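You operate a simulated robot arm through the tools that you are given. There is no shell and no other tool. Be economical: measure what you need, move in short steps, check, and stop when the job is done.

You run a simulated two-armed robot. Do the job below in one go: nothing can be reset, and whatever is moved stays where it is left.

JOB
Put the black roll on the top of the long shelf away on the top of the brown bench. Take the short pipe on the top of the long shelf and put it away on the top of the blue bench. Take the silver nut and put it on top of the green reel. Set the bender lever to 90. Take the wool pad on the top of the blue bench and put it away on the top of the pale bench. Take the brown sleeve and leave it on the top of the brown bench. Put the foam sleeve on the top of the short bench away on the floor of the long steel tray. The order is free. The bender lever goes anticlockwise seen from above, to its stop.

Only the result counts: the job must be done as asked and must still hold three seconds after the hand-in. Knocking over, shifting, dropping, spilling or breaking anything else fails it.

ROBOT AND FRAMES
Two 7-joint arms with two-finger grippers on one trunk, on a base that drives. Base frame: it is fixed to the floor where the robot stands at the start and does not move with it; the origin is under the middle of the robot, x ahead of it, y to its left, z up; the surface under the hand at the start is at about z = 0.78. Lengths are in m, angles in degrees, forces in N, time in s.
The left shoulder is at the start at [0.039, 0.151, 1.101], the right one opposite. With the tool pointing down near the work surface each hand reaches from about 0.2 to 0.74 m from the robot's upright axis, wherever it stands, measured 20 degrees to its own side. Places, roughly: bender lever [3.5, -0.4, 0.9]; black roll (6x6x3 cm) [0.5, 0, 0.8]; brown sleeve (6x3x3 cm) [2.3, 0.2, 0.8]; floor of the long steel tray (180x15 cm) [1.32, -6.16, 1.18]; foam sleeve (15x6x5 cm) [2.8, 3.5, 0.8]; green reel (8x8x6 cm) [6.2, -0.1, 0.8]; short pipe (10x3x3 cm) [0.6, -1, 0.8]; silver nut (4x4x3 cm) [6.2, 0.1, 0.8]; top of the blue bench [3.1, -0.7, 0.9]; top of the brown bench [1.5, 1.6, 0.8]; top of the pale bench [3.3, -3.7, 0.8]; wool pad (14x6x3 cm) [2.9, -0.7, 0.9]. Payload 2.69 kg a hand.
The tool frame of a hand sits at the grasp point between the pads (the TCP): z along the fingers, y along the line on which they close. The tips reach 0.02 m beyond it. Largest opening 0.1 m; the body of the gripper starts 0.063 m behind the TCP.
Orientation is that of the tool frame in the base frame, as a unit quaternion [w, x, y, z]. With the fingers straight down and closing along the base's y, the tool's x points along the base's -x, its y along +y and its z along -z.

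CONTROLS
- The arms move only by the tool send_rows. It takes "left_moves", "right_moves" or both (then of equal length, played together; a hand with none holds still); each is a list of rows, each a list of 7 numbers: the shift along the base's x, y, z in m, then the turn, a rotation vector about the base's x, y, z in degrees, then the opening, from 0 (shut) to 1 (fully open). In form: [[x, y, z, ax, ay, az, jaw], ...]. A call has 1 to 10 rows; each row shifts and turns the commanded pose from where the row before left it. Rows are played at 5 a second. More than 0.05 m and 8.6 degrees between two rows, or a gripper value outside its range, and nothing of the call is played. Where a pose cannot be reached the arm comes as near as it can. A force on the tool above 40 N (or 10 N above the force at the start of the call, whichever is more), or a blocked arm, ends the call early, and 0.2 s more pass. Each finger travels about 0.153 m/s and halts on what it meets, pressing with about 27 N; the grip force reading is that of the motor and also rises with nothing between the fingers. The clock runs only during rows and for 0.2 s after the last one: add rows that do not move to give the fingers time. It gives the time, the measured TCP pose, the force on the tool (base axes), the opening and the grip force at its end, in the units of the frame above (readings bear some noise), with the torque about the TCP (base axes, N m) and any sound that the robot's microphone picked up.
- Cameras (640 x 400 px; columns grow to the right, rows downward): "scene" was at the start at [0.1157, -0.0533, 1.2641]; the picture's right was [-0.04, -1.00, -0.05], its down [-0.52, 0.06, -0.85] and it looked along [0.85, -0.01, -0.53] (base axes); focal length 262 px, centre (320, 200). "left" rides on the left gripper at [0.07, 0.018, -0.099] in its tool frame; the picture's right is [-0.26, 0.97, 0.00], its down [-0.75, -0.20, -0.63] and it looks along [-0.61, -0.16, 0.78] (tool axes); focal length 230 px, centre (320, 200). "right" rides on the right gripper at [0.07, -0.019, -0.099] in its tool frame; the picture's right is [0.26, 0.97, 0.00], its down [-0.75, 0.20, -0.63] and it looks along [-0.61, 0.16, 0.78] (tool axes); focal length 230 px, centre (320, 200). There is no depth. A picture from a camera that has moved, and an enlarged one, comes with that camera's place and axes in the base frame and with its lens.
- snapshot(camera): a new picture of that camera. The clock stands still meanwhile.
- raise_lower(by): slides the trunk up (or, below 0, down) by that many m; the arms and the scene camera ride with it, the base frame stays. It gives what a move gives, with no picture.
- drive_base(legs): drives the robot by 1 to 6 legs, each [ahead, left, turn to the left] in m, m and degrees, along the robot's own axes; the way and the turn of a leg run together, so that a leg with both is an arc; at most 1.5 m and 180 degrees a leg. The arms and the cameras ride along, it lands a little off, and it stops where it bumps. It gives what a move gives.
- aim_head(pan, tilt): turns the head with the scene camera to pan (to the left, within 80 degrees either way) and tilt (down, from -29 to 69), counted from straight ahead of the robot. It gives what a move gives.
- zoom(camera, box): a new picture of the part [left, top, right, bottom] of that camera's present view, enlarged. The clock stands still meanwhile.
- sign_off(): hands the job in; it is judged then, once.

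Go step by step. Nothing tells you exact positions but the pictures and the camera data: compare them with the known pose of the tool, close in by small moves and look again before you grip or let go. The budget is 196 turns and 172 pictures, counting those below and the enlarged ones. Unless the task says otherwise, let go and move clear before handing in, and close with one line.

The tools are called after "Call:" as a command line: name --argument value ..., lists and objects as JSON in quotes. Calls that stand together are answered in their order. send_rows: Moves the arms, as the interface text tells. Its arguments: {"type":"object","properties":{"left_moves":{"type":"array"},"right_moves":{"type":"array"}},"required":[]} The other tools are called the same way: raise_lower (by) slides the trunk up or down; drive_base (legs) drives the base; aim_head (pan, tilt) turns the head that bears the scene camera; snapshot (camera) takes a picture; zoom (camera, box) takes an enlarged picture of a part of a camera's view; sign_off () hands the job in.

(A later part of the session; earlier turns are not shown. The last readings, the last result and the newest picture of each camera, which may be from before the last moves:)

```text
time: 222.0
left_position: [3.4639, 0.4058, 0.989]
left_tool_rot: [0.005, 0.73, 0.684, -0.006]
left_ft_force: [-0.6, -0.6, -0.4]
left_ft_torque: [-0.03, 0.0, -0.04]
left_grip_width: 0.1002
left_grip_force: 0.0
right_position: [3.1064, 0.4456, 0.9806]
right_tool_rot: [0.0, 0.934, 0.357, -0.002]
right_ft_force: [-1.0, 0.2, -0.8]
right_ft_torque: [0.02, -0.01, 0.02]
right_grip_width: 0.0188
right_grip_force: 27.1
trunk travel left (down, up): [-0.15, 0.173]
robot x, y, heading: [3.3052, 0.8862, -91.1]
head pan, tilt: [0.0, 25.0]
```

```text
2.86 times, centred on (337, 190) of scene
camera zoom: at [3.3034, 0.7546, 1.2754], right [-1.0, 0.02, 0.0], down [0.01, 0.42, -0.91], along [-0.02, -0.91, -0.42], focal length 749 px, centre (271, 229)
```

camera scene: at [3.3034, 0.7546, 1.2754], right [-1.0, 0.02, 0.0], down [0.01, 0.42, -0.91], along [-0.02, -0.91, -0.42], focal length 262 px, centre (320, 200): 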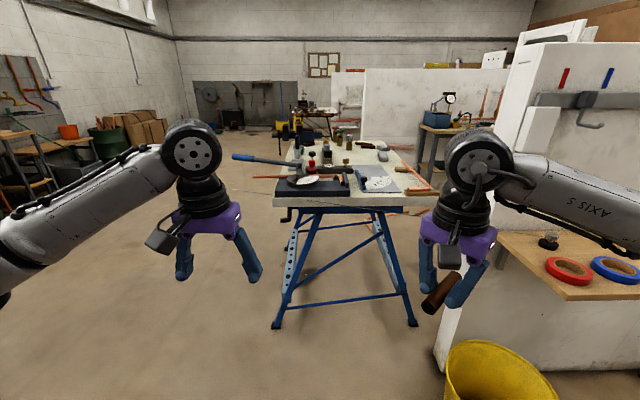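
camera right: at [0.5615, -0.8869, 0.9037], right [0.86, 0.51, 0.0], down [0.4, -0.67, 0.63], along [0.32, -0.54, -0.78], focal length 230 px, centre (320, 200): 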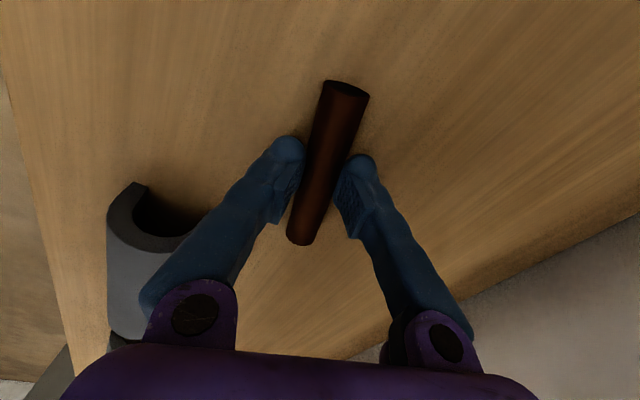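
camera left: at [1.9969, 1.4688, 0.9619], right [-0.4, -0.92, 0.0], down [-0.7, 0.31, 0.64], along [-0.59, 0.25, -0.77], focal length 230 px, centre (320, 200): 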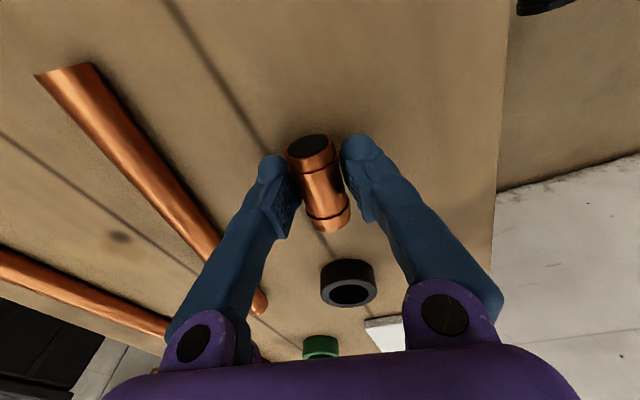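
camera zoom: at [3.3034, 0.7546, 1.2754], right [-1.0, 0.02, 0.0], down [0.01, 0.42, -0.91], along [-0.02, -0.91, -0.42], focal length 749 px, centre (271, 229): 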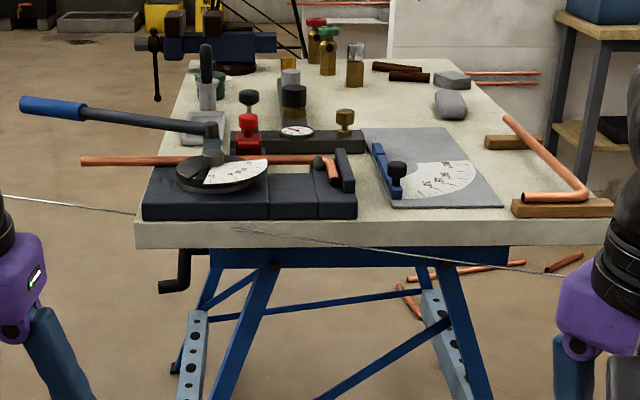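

I raise the trunk so the hands clear the bench items, then drive nearer and look down at the top.

Call:
raise_lower --by 0.12

Call:
send_rows --left_moves '[[0.02, 0.03, 0.02, 0, 0, 0, 1], [0.02, 0.03, 0.02, 0, 0, 0, 1], [0.02, 0.03, 0.02, 0, 0, 0, 1]]'

Call:
drive_base --legs '[[0.55, -0.1, 1]]'

Call:
aim_head --pan 0 --tilt 45

Call:
snapshot --camera "scene"

```text
time: 223.5
left_position: [3.4636, 0.4051, 1.109]
left_tool_rot: [0.005, 0.729, 0.684, -0.007]
left_ft_force: [0.2, -0.4, 0.3]
left_ft_torque: [0.02, 0.0, 0.0]
left_grip_width: 0.1003
left_grip_force: 0.1
right_position: [3.1067, 0.4456, 1.1019]
right_tool_rot: [-0.001, 0.934, 0.357, -0.001]
right_ft_force: [0.5, -0.4, -1.2]
right_ft_torque: [0.02, 0.0, 0.04]
right_grip_width: 0.0186
right_grip_force: 27.1
trunk travel left (down, up): [-0.27, 0.053]
robot x, y, heading: [3.3055, 0.8875, -91.3]
head pan, tilt: [0.0, 25.0]
```

```text
time: 224.3
left_position: [3.5254, 0.4974, 1.1706]
left_tool_rot: [0.005, 0.729, 0.684, -0.006]
left_ft_force: [0.1, 0.1, -0.6]
left_ft_torque: [0.0, 0.03, -0.03]
left_grip_width: 0.1001
left_grip_force: 0.0
right_position: [3.106, 0.4474, 1.1022]
right_tool_rot: [0.0, 0.934, 0.357, 0.0]
right_ft_force: [0.6, 0.2, -0.3]
right_ft_torque: [-0.02, 0.0, -0.03]
right_grip_width: 0.0191
right_grip_force: 26.9
trunk travel left (down, up): [-0.27, 0.053]
robot x, y, heading: [3.3052, 0.8894, -91.2]
head pan, tilt: [0.0, 25.0]
```

```text
time: 227.5
left_position: [3.4371, -0.0379, 1.1695]
left_tool_rot: [0.005, 0.716, 0.698, -0.006]
left_ft_force: [0.1, 0.3, -0.3]
left_ft_torque: [-0.02, -0.02, 0.0]
left_grip_width: 0.0999
left_grip_force: 0.0
right_position: [3.0221, -0.103, 1.101]
right_tool_rot: [-0.001, 0.927, 0.374, -0.001]
right_ft_force: [-0.2, 0.4, 0.0]
right_ft_torque: [-0.01, -0.01, 0.0]
right_grip_width: 0.0188
right_grip_force: 27.0
trunk travel left (down, up): [-0.27, 0.053]
robot x, y, heading: [3.2075, 0.3456, -89.1]
head pan, tilt: [0.0, 25.0]
```

```text
time: 228.3
left_position: [3.438, -0.0378, 1.1705]
left_tool_rot: [0.004, 0.715, 0.699, -0.006]
left_ft_force: [-0.1, -0.6, 0.1]
left_ft_torque: [0.0, 0.04, 0.01]
left_grip_width: 0.1002
left_grip_force: 0.0
right_position: [3.0218, -0.103, 1.101]
right_tool_rot: [0.0, 0.927, 0.374, 0.0]
right_ft_force: [1.1, 0.8, 0.6]
right_ft_torque: [-0.02, -0.01, 0.0]
right_grip_width: 0.0189
right_grip_force: 27.0
trunk travel left (down, up): [-0.27, 0.053]
robot x, y, heading: [3.2053, 0.3443, -89.2]
head pan, tilt: [0.0, 45.0]
```

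```text
120 pictures are left
camera scene: at [3.2076, 0.2235, 1.3649], right [-1.0, -0.02, 0.0], down [-0.01, 0.71, -0.71], along [0.01, -0.71, -0.71], focal length 262 px, centre (320, 200)
```

scene: 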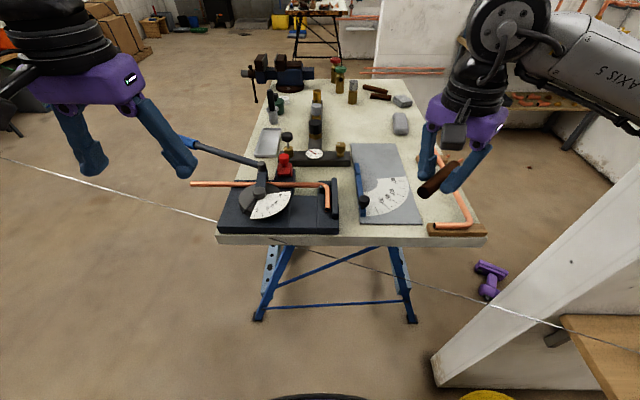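

Good view of the top. I zoom for details of the free areas, bender and pad.

Call:
zoom --camera "scene" --box '[180, 75, 500, 275]'

Call:
snapshot --camera "right"

Call:
snapshot --camera "left"

```text
2.00 times, centred on (340, 175) of scene
camera zoom: at [3.2076, 0.2235, 1.3649], right [-1.0, -0.02, 0.0], down [-0.01, 0.71, -0.71], along [0.01, -0.71, -0.71], focal length 524 px, centre (280, 250)
```

zoom: 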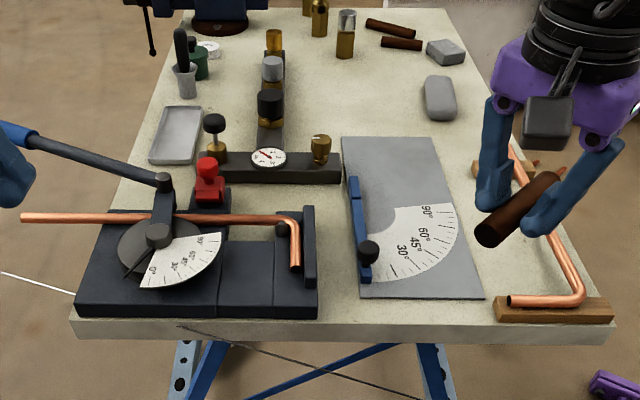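

```text
118 pictures are left
camera right: at [3.0603, -0.042, 1.2005], right [0.86, -0.52, 0.0], down [-0.4, -0.66, 0.63], along [-0.33, -0.54, -0.78], focal length 230 px, centre (320, 200)
```

right: 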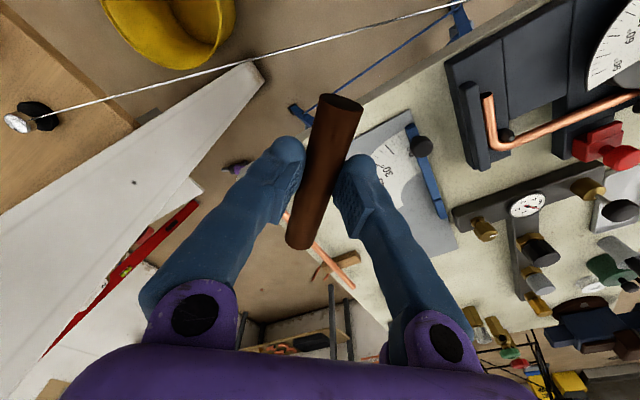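

```text
117 pictures are left
camera left: at [3.4599, 0.0336, 1.2678], right [0.96, -0.28, 0.0], down [-0.22, -0.74, 0.64], along [-0.18, -0.62, -0.77], focal length 230 px, centre (320, 200)
```

left: 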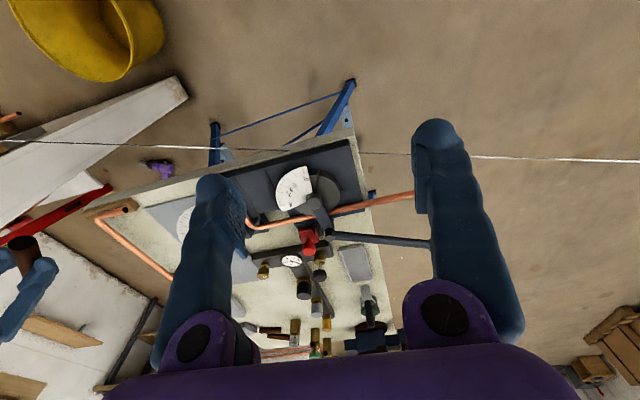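

I identified free space between the protractor sheet and the copper elbow at about [2.908, -0.30]. I go 0.1 closer and bring the pipe there, turned along y.

Call:
drive_base --legs '[[0.1, 0, 0]]'

Call:
send_rows --right_moves '[[-0.019, -0.016, -0.01, 0, 0, 7.7, 0], [-0.019, -0.016, -0.01, 0, 0, 7.7, 0], [-0.019, -0.016, -0.01, 0, 0, 7.7, 0], [-0.019, -0.016, -0.01, 0, 0, 7.7, 0], [-0.019, -0.016, -0.01, 0, 0, 7.7, 0], [-0.019, -0.016, -0.01, 0, 0, 7.5, 0], [0, 0, -0.03, 0, 0, 0, 0], [0, 0, -0.03, 0, 0, 0, 0], [0, 0, 0, 0, 0, 0, 0]]'

Call:
snapshot --camera "right"

Call:
snapshot --camera "scene"

```text
time: 229.3
left_position: [3.4438, -0.0662, 1.1754]
left_tool_rot: [0.008, 0.723, 0.691, -0.016]
left_ft_force: [-0.2, 0.5, 0.1]
left_ft_torque: [0.02, -0.01, -0.03]
left_grip_width: 0.0998
left_grip_force: 0.1
right_position: [3.0185, -0.1245, 1.1047]
right_tool_rot: [-0.003, 0.935, 0.354, -0.005]
right_ft_force: [0.1, 0.3, 0.3]
right_ft_torque: [0.01, 0.0, 0.0]
right_grip_width: 0.019
right_grip_force: 27.1
trunk travel left (down, up): [-0.27, 0.053]
robot x, y, heading: [3.2111, 0.3049, -90.1]
head pan, tilt: [0.0, 45.0]
stopped in leg 1: the robot was blocked; the commanded pose is now the measured one
```

```text
time: 231.3
left_position: [3.4448, -0.0677, 1.1737]
left_tool_rot: [0.006, 0.721, 0.693, -0.016]
left_ft_force: [-0.7, 0.3, 1.1]
left_ft_torque: [0.01, 0.01, -0.01]
left_grip_width: 0.1002
left_grip_force: 0.0
right_position: [2.9064, -0.2263, 0.9869]
right_tool_rot: [-0.007, 0.719, 0.695, -0.011]
right_ft_force: [0.7, 0.5, -0.6]
right_ft_torque: [0.02, -0.01, 0.02]
right_grip_width: 0.0189
right_grip_force: 26.7
trunk travel left (down, up): [-0.27, 0.053]
robot x, y, heading: [3.2096, 0.3036, -89.6]
head pan, tilt: [0.0, 45.0]
```

```text
116 pictures are left
camera right: at [2.8939, -0.1569, 1.0856], right [0.97, 0.22, -0.03], down [0.19, -0.75, 0.63], along [0.12, -0.62, -0.78], focal length 230 px, centre (320, 200)
```

right: 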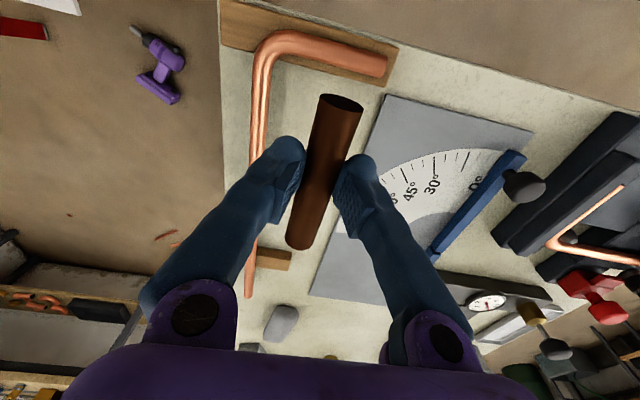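

```text
115 pictures are left
camera scene: at [3.2206, 0.1995, 1.3665], right [-1.0, 0.0, 0.01], down [-0.01, 0.7, -0.72], along [-0.01, -0.72, -0.7], focal length 262 px, centre (320, 200)
```

scene: 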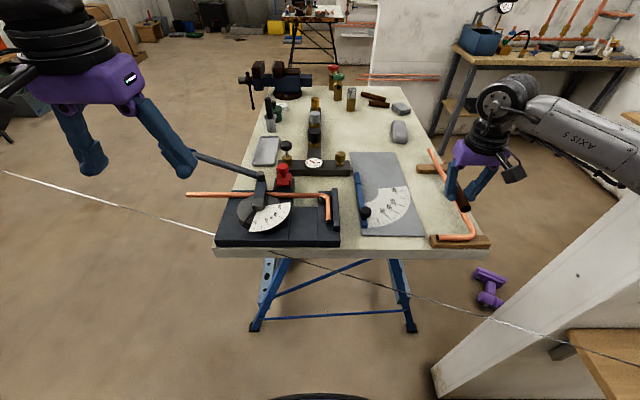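

The free strip is confirmed: x 2.865–2.955. I shift the pipe to [2.910, -0.31] and lower toward the surface.

Call:
send_rows --right_moves '[[0.002, -0.04, 0, 0.3, -1.5, 1.9, 0], [0.002, -0.044, 0, 0, 0, 0, 0], [0, 0, -0.03, 0, 0, 0, 0], [0, 0, -0.03, 0, 0, 0, 0], [0, 0, 0, 0, 0, 0, 0]]'

Call:
snapshot --camera "right"

```text
time: 232.5
left_position: [3.4374, -0.0815, 1.1709]
left_tool_rot: [0.005, 0.72, 0.693, -0.006]
left_ft_force: [-0.5, 1.4, -0.7]
left_ft_torque: [-0.03, 0.01, -0.01]
left_grip_width: 0.1
left_grip_force: 0.0
right_position: [2.9031, -0.3224, 0.9142]
right_tool_rot: [-0.001, 0.705, 0.709, 0.01]
right_ft_force: [0.4, 0.7, -0.1]
right_ft_torque: [-0.01, 0.0, 0.01]
right_grip_width: 0.0188
right_grip_force: 27.1
trunk travel left (down, up): [-0.27, 0.053]
robot x, y, heading: [3.2124, 0.3047, -89.8]
head pan, tilt: [0.0, 45.0]
```

```text
114 pictures are left
camera right: at [2.8846, -0.2556, 1.0142], right [0.97, 0.26, 0.02], down [0.2, -0.76, 0.62], along [0.17, -0.6, -0.78], focal length 230 px, centre (320, 200)
```

right: 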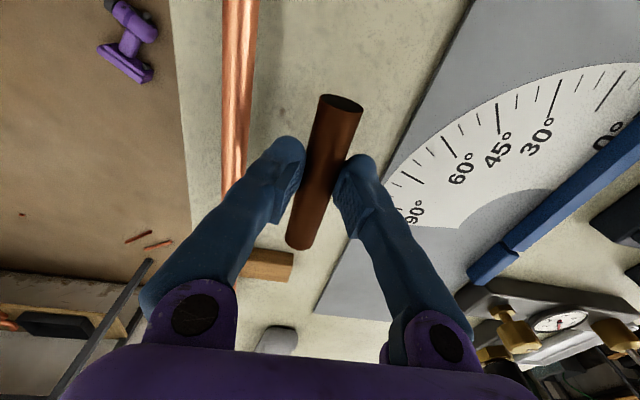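

Centering by +6 mm in x, then lowering gently.

Call:
send_rows --right_moves '[[0.006, 0.005, -0.005, -0.9, 0.7, 0, 0], [0, 0, -0.004, 0, 0, 0, 0], [0, 0, -0.003, 0, 0, 0, 0], [0, 0, 0, 0, 0, 0, 0]]'

```text
time: 233.5
left_position: [3.4364, -0.0826, 1.1711]
left_tool_rot: [0.004, 0.721, 0.693, -0.006]
left_ft_force: [0.1, 0.0, 0.8]
left_ft_torque: [0.0, 0.0, 0.0]
left_grip_width: 0.1001
left_grip_force: 0.1
right_position: [2.9096, -0.3166, 0.9032]
right_tool_rot: [0.0, 0.707, 0.707, 0.001]
right_ft_force: [0.2, -0.2, -0.3]
right_ft_torque: [-0.01, -0.02, 0.02]
right_grip_width: 0.0189
right_grip_force: 26.5
trunk travel left (down, up): [-0.27, 0.053]
robot x, y, heading: [3.2096, 0.3059, -89.9]
head pan, tilt: [0.0, 45.0]
```

Call:
send_rows --right_moves '[[0, 0, -0.003, 0, 0, 0, 0], [0, 0, -0.003, 0, 0, 0, 0], [0, 0, -0.002, 0, 0, 0, 0], [0, 0, 0, 0, 0, 0, 0]]'

Call:
snapshot --camera "right"

```text
time: 234.5
left_position: [3.4371, -0.0818, 1.1715]
left_tool_rot: [0.006, 0.721, 0.693, -0.006]
left_ft_force: [-1.2, 0.8, 1.0]
left_ft_torque: [0.03, -0.02, 0.02]
left_grip_width: 0.0998
left_grip_force: 0.0
right_position: [2.9103, -0.317, 0.8939]
right_tool_rot: [0.0, 0.707, 0.708, 0.001]
right_ft_force: [0.6, -0.5, -0.2]
right_ft_torque: [0.0, -0.01, 0.01]
right_grip_width: 0.0188
right_grip_force: 27.0
trunk travel left (down, up): [-0.27, 0.053]
robot x, y, heading: [3.209, 0.3041, -90.0]
head pan, tilt: [0.0, 45.0]
```

```text
113 pictures are left
camera right: at [2.8924, -0.2486, 0.9937], right [0.97, 0.26, 0.0], down [0.2, -0.75, 0.63], along [0.16, -0.61, -0.78], focal length 230 px, centre (320, 200)
```

right: 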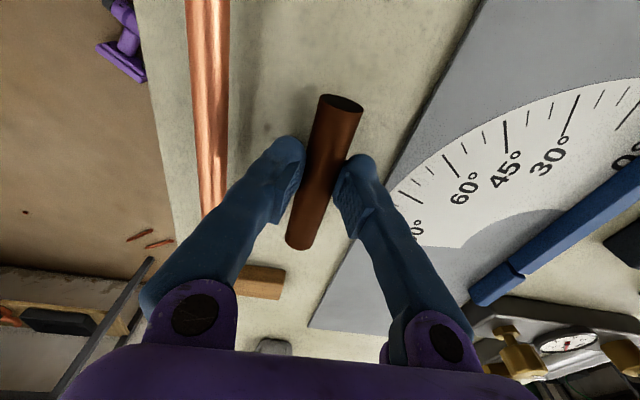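

Not touching yet; I continue in fine steps.

Call:
send_rows --right_moves '[[0, 0, -0.0025, 0, 0, 0, 0], [0, 0, -0.0025, 0, 0, 0, 0], [0, 0, -0.0025, 0, 0, 0, 0], [0, 0, 0, 0, 0, 0, 0]]'

```text
time: 235.5
left_position: [3.4365, -0.0829, 1.1694]
left_tool_rot: [0.005, 0.721, 0.693, -0.006]
left_ft_force: [0.0, 0.1, -0.5]
left_ft_torque: [-0.01, -0.02, 0.01]
left_grip_width: 0.0999
left_grip_force: 0.1
right_position: [2.9095, -0.3171, 0.887]
right_tool_rot: [-0.001, 0.706, 0.708, 0.001]
right_ft_force: [0.2, -0.1, -0.9]
right_ft_torque: [-0.02, -0.01, 0.0]
right_grip_width: 0.0193
right_grip_force: 27.1
trunk travel left (down, up): [-0.27, 0.053]
robot x, y, heading: [3.2084, 0.3038, -89.9]
head pan, tilt: [0.0, 45.0]
```

Call:
send_rows --right_moves '[[0, 0, -0.0025, 0, 0, 0, 0], [0, 0, -0.0025, 0, 0, 0, 0], [0, 0, -0.0025, 0, 0, 0, 0], [0, 0, 0, 0, 0, 0, 0]]'

```text
time: 236.5
left_position: [3.4367, -0.0794, 1.171]
left_tool_rot: [0.005, 0.721, 0.693, -0.007]
left_ft_force: [-0.3, -0.5, 0.2]
left_ft_torque: [-0.01, 0.01, -0.02]
left_grip_width: 0.1002
left_grip_force: 0.0
right_position: [2.9098, -0.316, 0.8832]
right_tool_rot: [0.001, 0.707, 0.707, -0.002]
right_ft_force: [-5.0, -2.0, 25.0]
right_ft_torque: [-0.07, 0.09, 0.01]
right_grip_width: 0.0192
right_grip_force: 27.0
trunk travel left (down, up): [-0.27, 0.053]
robot x, y, heading: [3.2076, 0.3053, -89.9]
head pan, tilt: [0.0, 45.0]
```

Contact (surface ≈0.859). I relieve, open partly, and lift straight up.

Call:
send_rows --right_moves '[[0, 0, 0.002, 0, 0, 0, 0], [0, 0, 0, 0, 0, 0, 0.3], [0, 0, 0, 0, 0, 0, 0.45], [0, 0, 0, 0, 0, 0, 0.45], [0, 0, 0.02, 0, 0, 0, 0.45], [0, 0, 0.04, 0, 0, 0, 0.45], [0, 0, 0.05, 0, 0, 0, 0.45], [0, 0, 0.04, 0, 0, 0, 1], [0, 0, 0.03, 0, 0, 0, 1]]'

Call:
snapshot --camera "right"

Call:
zoom --camera "scene" --box '[200, 75, 520, 275]'

```text
time: 238.5
left_position: [3.4372, -0.0819, 1.1697]
left_tool_rot: [0.004, 0.721, 0.693, -0.006]
left_ft_force: [0.6, 0.4, 0.2]
left_ft_torque: [0.01, -0.01, -0.03]
left_grip_width: 0.1
left_grip_force: 0.0
right_position: [2.9104, -0.3172, 1.0627]
right_tool_rot: [0.0, 0.707, 0.707, 0.001]
right_ft_force: [0.2, -0.6, 0.4]
right_ft_torque: [-0.01, 0.0, 0.01]
right_grip_width: 0.1
right_grip_force: 0.0
trunk travel left (down, up): [-0.27, 0.053]
robot x, y, heading: [3.2089, 0.3051, -90.0]
head pan, tilt: [0.0, 45.0]
```

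```text
112 pictures are left
camera right: at [2.8913, -0.2478, 1.1615], right [0.97, 0.26, 0.0], down [0.2, -0.75, 0.63], along [0.16, -0.61, -0.78], focal length 230 px, centre (320, 200)
```

right: 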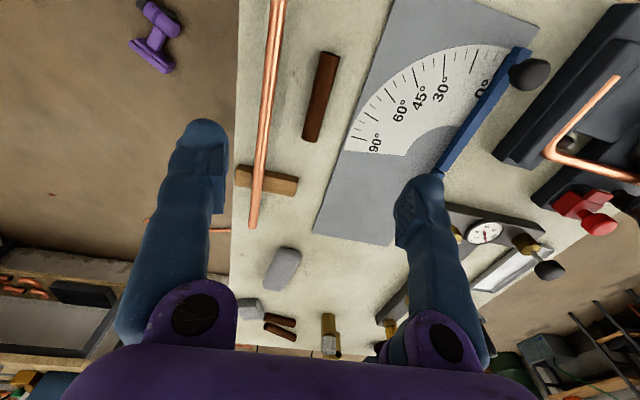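

```text
2.00 times, centred on (360, 175) of scene
camera zoom: at [3.2095, 0.1823, 1.3649], right [-1.0, 0.0, 0.0], down [0.0, 0.71, -0.71], along [0.0, -0.71, -0.71], focal length 524 px, centre (240, 250)
```

zoom: 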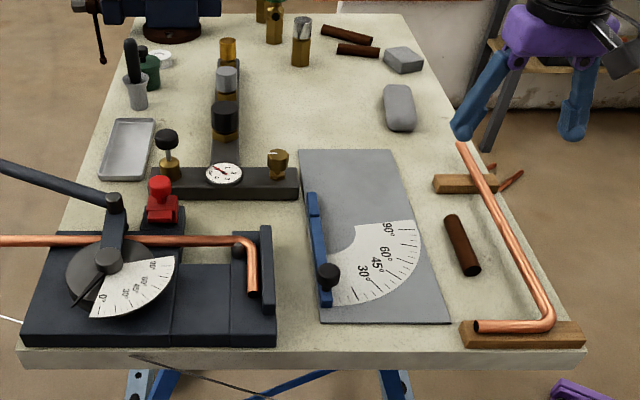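

The pipe rests fine. Next the pad at about [2.923,-0.67], long along y. I check what blocked the base on the right side.

Call:
aim_head --pan -60 --tilt 45

Call:
snapshot --camera "scene"

Call:
aim_head --pan 0 --tilt 69

Call:
snapshot --camera "scene"

```text
time: 239.8
left_position: [3.4362, -0.0819, 1.1708]
left_tool_rot: [0.005, 0.721, 0.693, -0.006]
left_ft_force: [0.6, 1.1, 0.0]
left_ft_torque: [0.0, 0.01, 0.02]
left_grip_width: 0.1001
left_grip_force: 0.0
right_position: [2.9082, -0.3172, 1.062]
right_tool_rot: [-0.001, 0.706, 0.708, 0.0]
right_ft_force: [0.1, -0.5, 0.2]
right_ft_torque: [0.02, -0.01, 0.0]
right_grip_width: 0.0999
right_grip_force: 0.0
trunk travel left (down, up): [-0.27, 0.053]
robot x, y, heading: [3.2081, 0.3027, -90.2]
head pan, tilt: [-60.0, 45.0]
```

```text
110 pictures are left
camera scene: at [3.1389, 0.2225, 1.3649], right [-0.5, 0.86, 0.0], down [0.61, 0.36, -0.71], along [-0.61, -0.36, -0.71], focal length 262 px, centre (320, 200)
```

scene: 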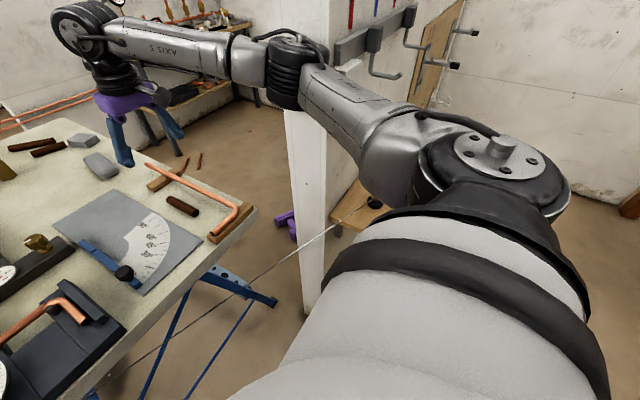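

```text
time: 241.1
left_position: [3.4367, -0.0811, 1.171]
left_tool_rot: [0.005, 0.721, 0.693, -0.006]
left_ft_force: [0.3, 0.0, 0.7]
left_ft_torque: [0.01, -0.02, 0.01]
left_grip_width: 0.0998
left_grip_force: 0.1
right_position: [2.9091, -0.3164, 1.0613]
right_tool_rot: [-0.001, 0.707, 0.707, 0.0]
right_ft_force: [0.2, 0.0, -0.4]
right_ft_torque: [-0.01, -0.03, -0.01]
right_grip_width: 0.1
right_grip_force: 0.2
trunk travel left (down, up): [-0.27, 0.053]
robot x, y, heading: [3.2084, 0.3028, -89.9]
head pan, tilt: [0.0, 68.8]
```

```text
109 pictures are left
camera scene: at [3.2092, 0.2074, 1.336], right [-1.0, 0.0, 0.0], down [0.0, 0.93, -0.36], along [0.0, -0.36, -0.93], focal length 262 px, centre (320, 200)
```

scene: 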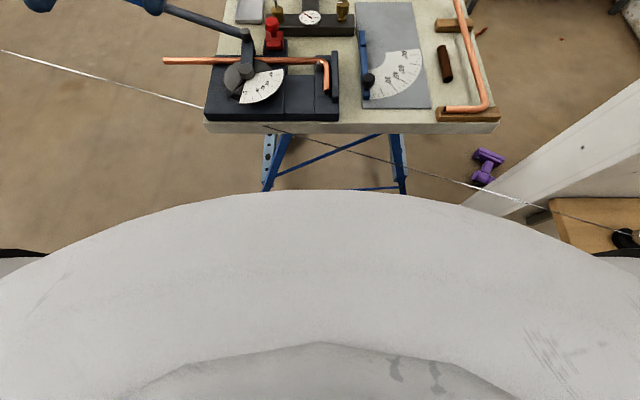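

The right elbow near the partition end was the obstacle. I extend the right hand forward with a 40° tilt, which straightens the arm, then try moving the base closer.

Call:
send_rows --right_moves '[[0.003, -0.035, 0.01, -8, 0, 0, 1], [0.003, -0.035, 0.01, -8, 0, 0, 1], [0.003, -0.035, 0, -8, 0, 0, 1], [0.003, -0.035, 0, -8, 0, 0, 1], [0.003, -0.035, 0, -8, 0, 0, 1], [0, 0, 0, 0, 0, 0, 1]]'

Call:
drive_base --legs '[[0, 0.07, 0], [0.1, 0, 0]]'

Call:
aim_head --pan -40 --tilt 45

Call:
snapshot --camera "scene"

Call:
snapshot --camera "right"

```text
time: 242.5
left_position: [3.4368, -0.0808, 1.1706]
left_tool_rot: [0.005, 0.721, 0.693, -0.007]
left_ft_force: [-0.5, 0.2, 0.6]
left_ft_torque: [-0.02, 0.02, 0.03]
left_grip_width: 0.1
left_grip_force: 0.0
right_position: [2.9255, -0.4931, 1.082]
right_tool_rot: [0.241, 0.664, 0.665, -0.242]
right_ft_force: [-0.2, 0.7, 1.0]
right_ft_torque: [0.02, -0.03, 0.04]
right_grip_width: 0.1001
right_grip_force: 0.0
trunk travel left (down, up): [-0.27, 0.053]
robot x, y, heading: [3.2107, 0.3045, -89.7]
head pan, tilt: [0.0, 68.8]
```

```text
time: 244.5
left_position: [3.5065, -0.1782, 1.1693]
left_tool_rot: [0.006, 0.721, 0.693, -0.005]
left_ft_force: [0.4, -0.6, 0.0]
left_ft_torque: [-0.02, -0.01, 0.01]
left_grip_width: 0.1002
left_grip_force: 0.0
right_position: [2.9956, -0.5908, 1.0834]
right_tool_rot: [0.241, 0.663, 0.667, -0.24]
right_ft_force: [0.4, -0.3, -0.5]
right_ft_torque: [0.0, -0.03, 0.0]
right_grip_width: 0.1002
right_grip_force: 0.1
trunk travel left (down, up): [-0.27, 0.053]
robot x, y, heading: [3.2777, 0.2083, -89.9]
head pan, tilt: [0.0, 68.8]
```

```text
time: 245.6
left_position: [3.5069, -0.1778, 1.1704]
left_tool_rot: [0.005, 0.721, 0.693, -0.006]
left_ft_force: [-0.2, -0.8, 0.2]
left_ft_torque: [0.03, 0.01, 0.0]
left_grip_width: 0.1
left_grip_force: 0.0
right_position: [2.9959, -0.5905, 1.0824]
right_tool_rot: [0.24, 0.664, 0.666, -0.241]
right_ft_force: [-0.6, 0.3, -0.4]
right_ft_torque: [-0.01, 0.02, -0.01]
right_grip_width: 0.1
right_grip_force: 0.0
trunk travel left (down, up): [-0.27, 0.053]
robot x, y, heading: [3.2752, 0.2089, -89.9]
head pan, tilt: [-40.0, 45.0]
```

```text
108 pictures are left
camera scene: at [3.2267, 0.1043, 1.3648], right [-0.77, 0.64, 0.0], down [0.45, 0.54, -0.71], along [-0.45, -0.54, -0.71], focal length 262 px, centre (320, 200)
```

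scene: 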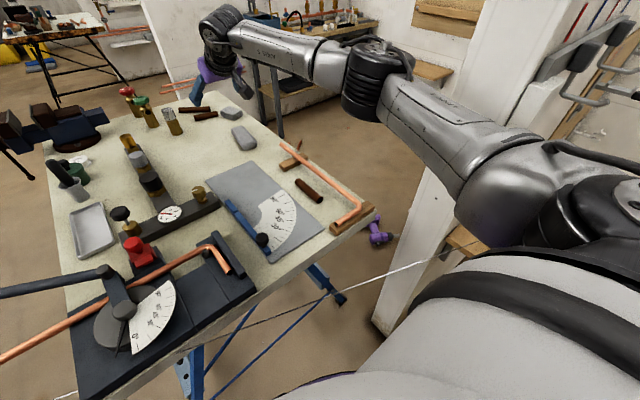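

```text
107 pictures are left
camera right: at [2.9779, -0.4743, 1.1144], right [0.97, 0.2, -0.17], down [0.2, -0.17, 0.96], along [0.17, -0.96, -0.21], focal length 230 px, centre (320, 200)
```

right: 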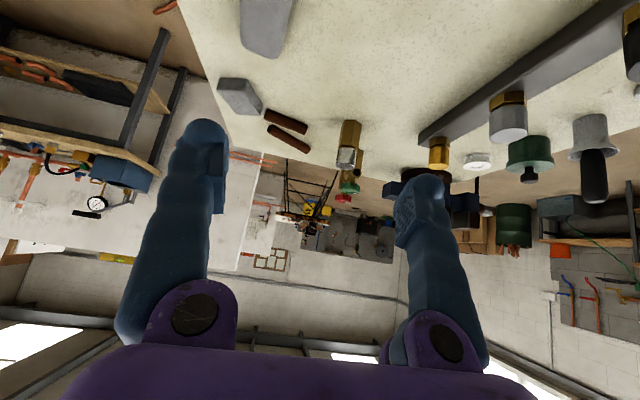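

The base moved freely. I go 0.07 closer and check again.

Call:
drive_base --legs '[[0.07, -0.03, 0]]'

Call:
send_rows --right_moves '[[-0.02, 0, -0.03, 0, 0, 0, 1], [-0.02, 0, -0.03, 0, 0, 0, 1], [0, 0, -0.03, 2, 0, 0, 1], [0, 0, 0, 0, 0, 0, 1]]'

Call:
snapshot --camera "scene"

Call:
snapshot --camera "right"

```text
time: 246.6
left_position: [3.4776, -0.2487, 1.1704]
left_tool_rot: [0.005, 0.721, 0.693, -0.006]
left_ft_force: [-0.3, -0.4, -0.3]
left_ft_torque: [0.01, 0.0, -0.03]
left_grip_width: 0.1
left_grip_force: 0.1
right_position: [2.9666, -0.6606, 1.0821]
right_tool_rot: [0.24, 0.664, 0.666, -0.241]
right_ft_force: [-1.0, 0.1, 1.0]
right_ft_torque: [-0.01, -0.04, -0.01]
right_grip_width: 0.0998
right_grip_force: 0.0
trunk travel left (down, up): [-0.27, 0.053]
robot x, y, heading: [3.2499, 0.1398, -89.9]
head pan, tilt: [-40.0, 45.0]
```

```text
time: 247.6
left_position: [3.4779, -0.2469, 1.1702]
left_tool_rot: [0.005, 0.72, 0.693, -0.006]
left_ft_force: [-0.2, 0.4, -1.1]
left_ft_torque: [0.01, 0.0, 0.02]
left_grip_width: 0.1
left_grip_force: 0.2
right_position: [2.9271, -0.6601, 0.9937]
right_tool_rot: [0.229, 0.668, 0.67, -0.23]
right_ft_force: [0.5, 0.4, -0.2]
right_ft_torque: [0.0, 0.01, 0.0]
right_grip_width: 0.1001
right_grip_force: 0.1
trunk travel left (down, up): [-0.27, 0.053]
robot x, y, heading: [3.2499, 0.1377, -90.0]
head pan, tilt: [-40.0, 45.0]
```

```text
106 pictures are left
camera scene: at [3.1974, 0.035, 1.3649], right [-0.77, 0.64, 0.0], down [0.45, 0.54, -0.71], along [-0.45, -0.54, -0.71], focal length 262 px, centre (320, 200)
```

scene: 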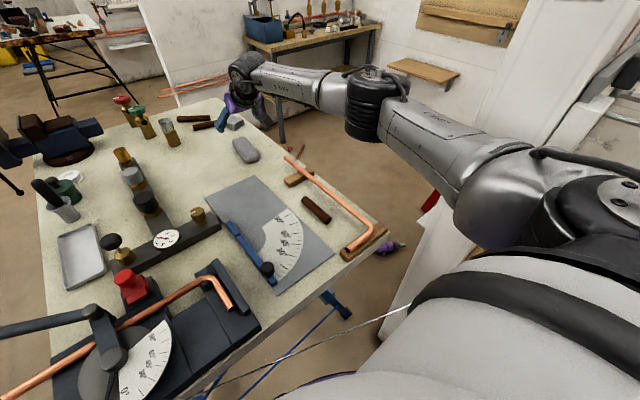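

```text
105 pictures are left
camera right: at [2.9089, -0.5452, 1.0289], right [0.97, 0.21, -0.16], down [0.2, -0.2, 0.96], along [0.17, -0.96, -0.24], focal length 230 px, centre (320, 200)
```

right: 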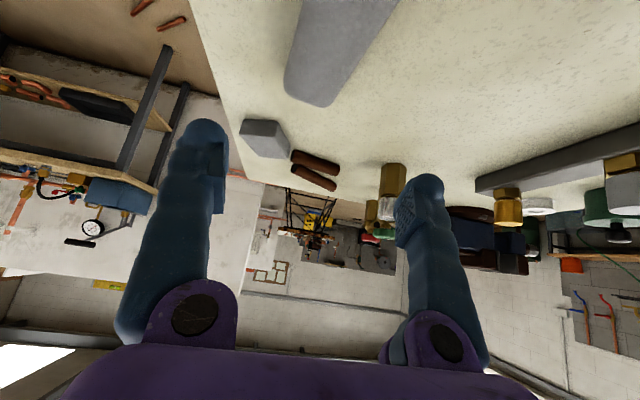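

The reach works; the pad is centered near [2.923,-0.68]. I lower with the tilted hand.

Call:
send_rows --right_moves '[[-0.003, -0.003, -0.03, 0, 0, 0, 1], [0, -0.003, -0.03, 0, 0, 0, 1], [0, 0, -0.025, 0, 0, 0, 1], [0, 0, -0.015, 0, 0, 0, 1], [0, 0, 0, 0, 0, 0, 1]]'

Call:
snapshot --camera "right"

Call:
zoom --camera "scene" --box '[160, 50, 320, 150]'

```text
time: 248.8
left_position: [3.4781, -0.2479, 1.1699]
left_tool_rot: [0.005, 0.721, 0.693, -0.007]
left_ft_force: [-0.7, 0.6, -0.1]
left_ft_torque: [-0.02, 0.03, 0.03]
left_grip_width: 0.1
left_grip_force: 0.1
right_position: [2.9245, -0.6631, 0.8921]
right_tool_rot: [0.23, 0.667, 0.67, -0.231]
right_ft_force: [-0.8, 0.0, -0.7]
right_ft_torque: [-0.01, 0.01, 0.01]
right_grip_width: 0.1002
right_grip_force: 0.1
trunk travel left (down, up): [-0.27, 0.053]
robot x, y, heading: [3.2447, 0.1353, -89.6]
head pan, tilt: [-40.0, 45.0]
```

```text
104 pictures are left
camera right: at [2.9071, -0.5485, 0.9282], right [0.97, 0.21, -0.16], down [0.2, -0.2, 0.96], along [0.16, -0.96, -0.24], focal length 230 px, centre (320, 200)
```

right: 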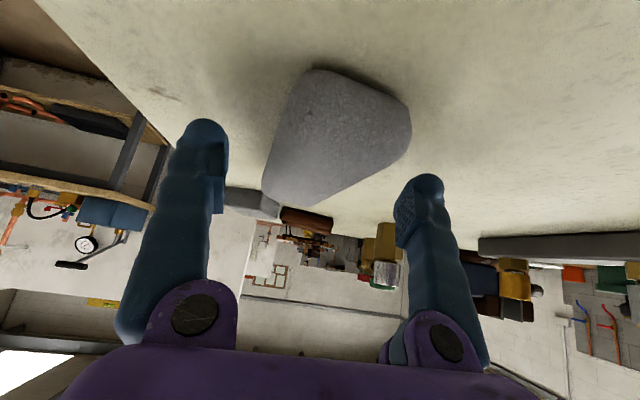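

```text
4.00 times, centred on (240, 100) of scene
camera zoom: at [3.1977, 0.0347, 1.3649], right [-0.77, 0.64, 0.0], down [0.45, 0.54, -0.71], along [-0.45, -0.54, -0.71], focal length 1048 px, centre (640, 600)
```

zoom: 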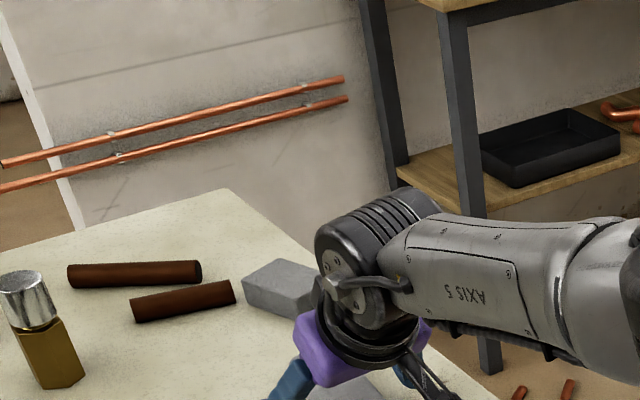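

The pad lies between the fingers. I lower a touch more and close.

Call:
send_rows --right_moves '[[0, -0.005, -0.005, 0, 0, 0, 1], [0, 0, 0, 0, 0, 0, 1], [0, 0, 0, 0, 0, 0, 0.3], [0, 0, 0, 0, 0, 0, 0], [0, 0, 0, 0, 0, 0, 0], [0, 0, 0, 0, 0, 0, 0]]'

Call:
snapshot --camera "right"

```text
time: 250.2
left_position: [3.4792, -0.2472, 1.1706]
left_tool_rot: [0.005, 0.721, 0.693, -0.007]
left_ft_force: [-0.5, -0.3, 0.2]
left_ft_torque: [-0.04, 0.0, 0.01]
left_grip_width: 0.0999
left_grip_force: 0.0
right_position: [2.9248, -0.6632, 0.8914]
right_tool_rot: [0.23, 0.668, 0.669, -0.23]
right_ft_force: [0.1, 0.3, 0.3]
right_ft_torque: [0.0, 0.02, -0.03]
right_grip_width: 0.0523
right_grip_force: 26.9
right hand out of reach, approached as far as the arm can: row 1
trunk travel left (down, up): [-0.27, 0.053]
robot x, y, heading: [3.2536, 0.1383, -89.6]
head pan, tilt: [-40.0, 45.0]
```

```text
102 pictures are left
camera right: at [2.9073, -0.5485, 0.9285], right [0.97, 0.21, -0.16], down [0.2, -0.2, 0.96], along [0.16, -0.96, -0.24], focal length 230 px, centre (320, 200)
```

right: 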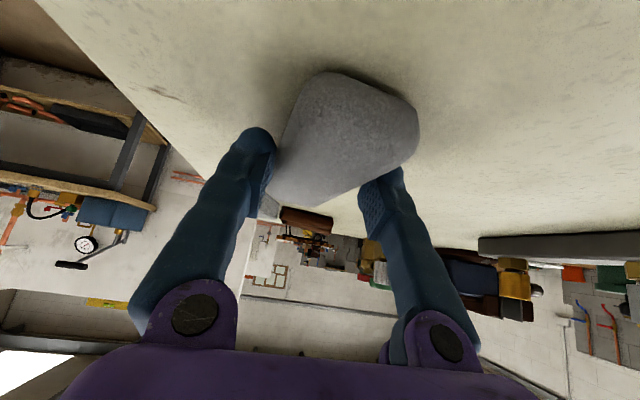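

Gripped at 5.2 cm. I lift gently and check.

Call:
send_rows --right_moves '[[0, 0, 0.01, 0, 0, 0, 0], [0, 0, 0.02, 0, 0, 0, 0], [0, 0.005, 0.03, 0, 0, 0, 0], [0, 0.005, 0.04, 0, 0, 0, 0], [0, 0.005, 0.04, 0, 0, 0, 0], [0, 0, 0, 0, 0, 0, 0]]'

Call:
snapshot --camera "right"

```text
time: 251.6
left_position: [3.4778, -0.248, 1.1697]
left_tool_rot: [0.004, 0.721, 0.693, -0.007]
left_ft_force: [-0.3, -0.5, 0.1]
left_ft_torque: [-0.01, -0.01, 0.02]
left_grip_width: 0.1
left_grip_force: 0.0
right_position: [2.9243, -0.6501, 1.0333]
right_tool_rot: [0.23, 0.668, 0.669, -0.23]
right_ft_force: [0.5, -0.4, -1.4]
right_ft_torque: [0.04, 0.0, 0.01]
right_grip_width: 0.0517
right_grip_force: 27.1
trunk travel left (down, up): [-0.27, 0.053]
robot x, y, heading: [3.2478, 0.1368, -89.8]
head pan, tilt: [-40.0, 45.0]
```

```text
101 pictures are left
camera right: at [2.9061, -0.535, 1.0682], right [0.97, 0.21, -0.16], down [0.2, -0.21, 0.96], along [0.16, -0.96, -0.24], focal length 230 px, centre (320, 200)
```

right: 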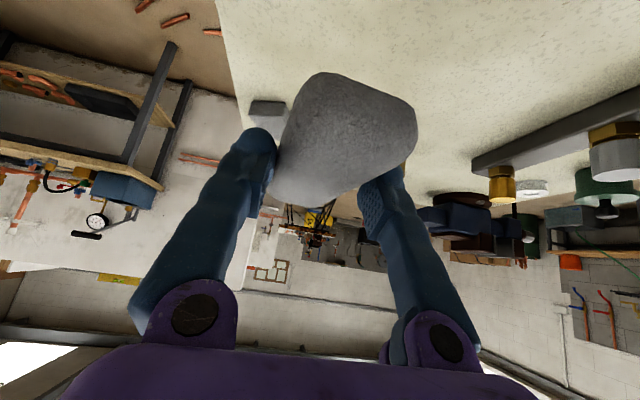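

Pad secured. I reverse away from the bench, then bring the right hand level.

Call:
drive_base --legs '[[-0.75, 0, 0]]'

Call:
send_rows --right_moves '[[0.003, 0.035, -0.005, 8, 0, 0, 0], [0.003, 0.035, -0.005, 8, 0, 0, 0], [0.003, 0.035, 0, 8, 0, 0, 0], [0.003, 0.035, 0, 8, 0, 0, 0], [0.003, 0.035, 0, 6, 0, 0, 0], [0, 0.03, 0, 0, 0, 0, 0], [0, 0.03, 0, 0, 0, 0, 0]]'

Call:
drive_base --legs '[[0, 0.8, 0], [0, 0, -90]]'

Call:
aim_head --pan 0 --tilt 30

Call:
snapshot --camera "scene"

```text
time: 255.7
left_position: [3.4733, 0.5075, 1.1696]
left_tool_rot: [0.004, 0.722, 0.692, -0.007]
left_ft_force: [-0.4, 0.2, 0.5]
left_ft_torque: [0.0, -0.05, 0.02]
left_grip_width: 0.1
left_grip_force: 0.1
right_position: [2.9183, 0.1089, 1.0318]
right_tool_rot: [0.23, 0.669, 0.669, -0.23]
right_ft_force: [0.0, 0.8, -0.9]
right_ft_torque: [-0.01, -0.02, 0.01]
right_grip_width: 0.0507
right_grip_force: 26.8
trunk travel left (down, up): [-0.27, 0.053]
robot x, y, heading: [3.2487, 0.8949, -90.0]
head pan, tilt: [-40.0, 45.0]
```

```text
time: 257.3
left_position: [3.474, 0.5078, 1.1718]
left_tool_rot: [0.005, 0.722, 0.692, -0.007]
left_ft_force: [0.1, 0.2, -0.2]
left_ft_torque: [-0.01, -0.01, -0.01]
left_grip_width: 0.1002
left_grip_force: 0.0
right_position: [2.9316, 0.3434, 1.0219]
right_tool_rot: [-0.001, 0.708, 0.706, -0.001]
right_ft_force: [-0.8, 0.0, -0.7]
right_ft_torque: [0.0, -0.01, 0.0]
right_grip_width: 0.0506
right_grip_force: 27.2
trunk travel left (down, up): [-0.27, 0.053]
robot x, y, heading: [3.2454, 0.8933, -90.2]
head pan, tilt: [-40.0, 45.0]
```

```text
time: 268.6
left_position: [3.6638, 0.6663, 1.1706]
left_tool_rot: [-0.001, 1.0, -0.018, -0.008]
left_ft_force: [-0.2, 0.0, 0.3]
left_ft_torque: [-0.01, 0.02, -0.01]
left_grip_width: 0.0999
left_grip_force: 0.0
right_position: [3.4965, 1.209, 1.0232]
right_tool_rot: [-0.002, 1.0, 0.003, 0.0]
right_ft_force: [-0.1, -0.3, -0.7]
right_ft_torque: [0.0, -0.01, 0.02]
right_grip_width: 0.0506
right_grip_force: 26.7
trunk travel left (down, up): [-0.27, 0.053]
robot x, y, heading: [4.0482, 0.8957, -179.6]
head pan, tilt: [-40.0, 45.0]
```

```text
time: 269.6
left_position: [3.6641, 0.6681, 1.1701]
left_tool_rot: [-0.001, 1.0, -0.018, -0.008]
left_ft_force: [0.0, -0.5, -0.2]
left_ft_torque: [0.0, 0.01, 0.02]
left_grip_width: 0.1002
left_grip_force: 0.1
right_position: [3.495, 1.2094, 1.0206]
right_tool_rot: [-0.002, 1.0, 0.003, 0.002]
right_ft_force: [0.4, 0.4, -0.5]
right_ft_torque: [0.02, 0.0, 0.0]
right_grip_width: 0.0506
right_grip_force: 27.3
trunk travel left (down, up): [-0.27, 0.053]
robot x, y, heading: [4.0486, 0.8973, -179.9]
head pan, tilt: [0.0, 30.0]
```

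```text
100 pictures are left
camera scene: at [3.9185, 0.8952, 1.3875], right [0.0, 1.0, 0.0], down [0.5, 0.0, -0.87], along [-0.87, 0.0, -0.5], focal length 262 px, centre (320, 200)
```

scene: 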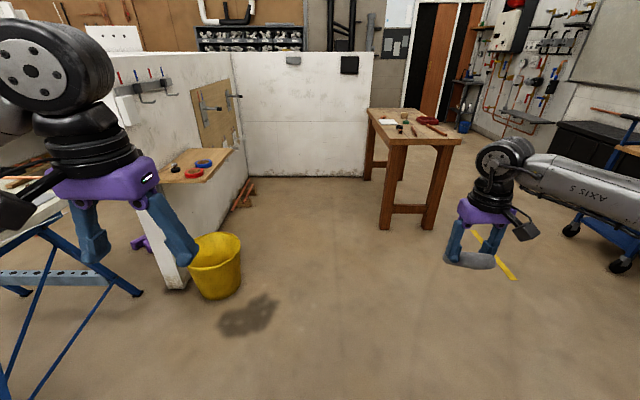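

I slide south beside the bender handle, raising the right hand out of the way.

Call:
send_rows --right_moves '[[0.02, 0.03, 0.03, 0, 0, 0, 0], [0.02, 0.03, 0.03, 0, 0, 0, 0], [0.02, 0.03, 0.03, 0, 0, 0, 0]]'

Call:
drive_base --legs '[[0, 1.05, 0]]'

Call:
aim_head --pan 5 --tilt 45

Call:
snapshot --camera "scene"

Call:
snapshot --camera "left"

```text
time: 270.4
left_position: [3.6648, 0.6672, 1.1708]
left_tool_rot: [-0.002, 1.0, -0.019, -0.009]
left_ft_force: [0.2, 0.1, 0.5]
left_ft_torque: [-0.01, 0.02, 0.03]
left_grip_width: 0.0998
left_grip_force: 0.0
right_position: [3.558, 1.2966, 1.1158]
right_tool_rot: [0.0, 1.0, 0.002, 0.0]
right_ft_force: [0.5, -0.3, -0.9]
right_ft_torque: [-0.04, 0.01, 0.01]
right_grip_width: 0.0506
right_grip_force: 27.3
trunk travel left (down, up): [-0.27, 0.053]
robot x, y, heading: [4.0476, 0.8963, -179.9]
head pan, tilt: [0.0, 30.0]
```

```text
time: 279.9
left_position: [3.6723, -0.3738, 1.1692]
left_tool_rot: [-0.001, 1.0, -0.017, -0.008]
left_ft_force: [-1.2, -0.1, 0.4]
left_ft_torque: [-0.01, 0.02, -0.01]
left_grip_width: 0.0998
left_grip_force: 0.1
right_position: [3.5618, 0.2547, 1.1138]
right_tool_rot: [-0.002, 1.0, 0.005, 0.001]
right_ft_force: [0.7, 0.2, -0.2]
right_ft_torque: [0.02, 0.0, 0.02]
right_grip_width: 0.0505
right_grip_force: 27.1
trunk travel left (down, up): [-0.27, 0.053]
robot x, y, heading: [4.0572, -0.1445, -179.5]
head pan, tilt: [0.0, 30.0]
```

```text
time: 280.6
left_position: [3.6714, -0.3732, 1.1705]
left_tool_rot: [-0.001, 1.0, -0.017, -0.007]
left_ft_force: [1.2, -0.6, 0.3]
left_ft_torque: [0.0, 0.03, -0.02]
left_grip_width: 0.0998
left_grip_force: 0.0
right_position: [3.5615, 0.2557, 1.1135]
right_tool_rot: [-0.002, 1.0, 0.004, 0.001]
right_ft_force: [0.5, 0.5, 0.2]
right_ft_torque: [0.01, 0.01, -0.02]
right_grip_width: 0.0502
right_grip_force: 27.1
trunk travel left (down, up): [-0.27, 0.053]
robot x, y, heading: [4.053, -0.1422, -179.5]
head pan, tilt: [5.0, 45.0]
```

```text
99 pictures are left
camera scene: at [3.9352, -0.1522, 1.3649], right [-0.1, 1.0, 0.0], down [0.7, 0.07, -0.71], along [-0.7, -0.07, -0.71], focal length 262 px, centre (320, 200)
```

scene: 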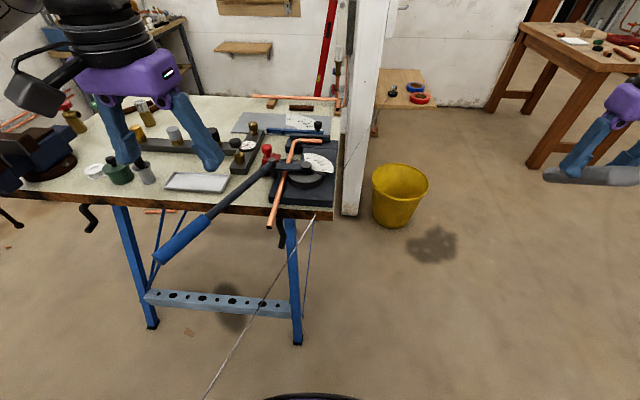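

```text
98 pictures are left
camera left: at [3.7437, -0.3944, 1.268], right [-0.29, -0.96, 0.0], down [-0.73, 0.22, 0.64], along [-0.61, 0.18, -0.77], focal length 230 px, centre (320, 200)
```

left: 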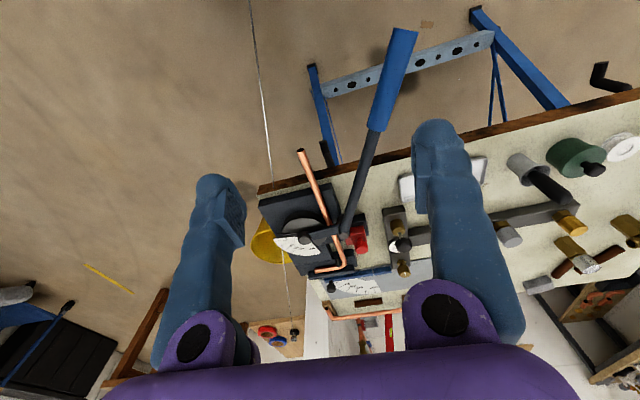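

I locate the handle grip at about [3.65,-0.459,0.94] with the hub at [3.362,-0.228]. I place the left hand above the handle, turned to straddle it.

Call:
send_rows --left_moves '[[-0.0043, -0.0172, -0.026, 0, 0, -7.2, 0.7], [-0.0043, -0.0172, -0.026, 0, 0, -7.2, 0.7], [-0.0043, -0.0172, -0.026, 0, 0, -7.2, 0.7], [-0.0043, -0.0172, -0.026, 0, 0, -7.2, 0.7], [-0.0043, -0.0172, -0.026, 0, 0, -7.2, 0.7], [0, 0, 0, 0, 0, 0, 0.7]]'

Call:
snapshot --camera "left"

Call:
snapshot --camera "scene"

```text
time: 282.0
left_position: [3.6497, -0.4598, 1.0406]
left_tool_rot: [-0.004, 0.945, -0.326, -0.007]
left_ft_force: [0.3, 0.5, 0.0]
left_ft_torque: [-0.01, 0.03, 0.02]
left_grip_width: 0.0701
left_grip_force: 0.0
right_position: [3.5626, 0.255, 1.1136]
right_tool_rot: [-0.001, 1.0, 0.004, 0.0]
right_ft_force: [0.5, 0.4, 0.1]
right_ft_torque: [-0.04, -0.04, -0.01]
right_grip_width: 0.0502
right_grip_force: 26.7
trunk travel left (down, up): [-0.27, 0.053]
robot x, y, heading: [4.0577, -0.1476, -179.7]
head pan, tilt: [5.0, 45.0]
```

```text
97 pictures are left
camera left: at [3.6968, -0.5177, 1.1376], right [-0.8, -0.6, 0.0], down [-0.46, 0.61, 0.64], along [-0.39, 0.51, -0.77], focal length 230 px, centre (320, 200)
```

left: 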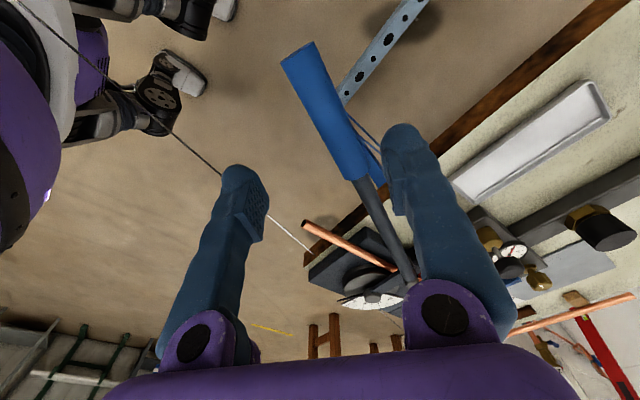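

```text
96 pictures are left
camera scene: at [3.9352, -0.1519, 1.3649], right [-0.1, 1.0, 0.0], down [0.7, 0.07, -0.71], along [-0.7, -0.07, -0.71], focal length 262 px, centre (320, 200)
```

scene: 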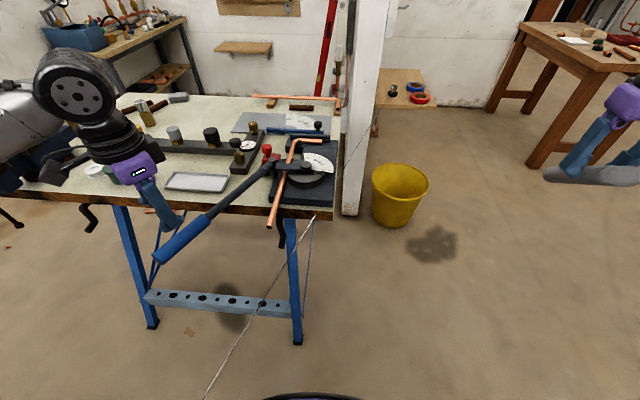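

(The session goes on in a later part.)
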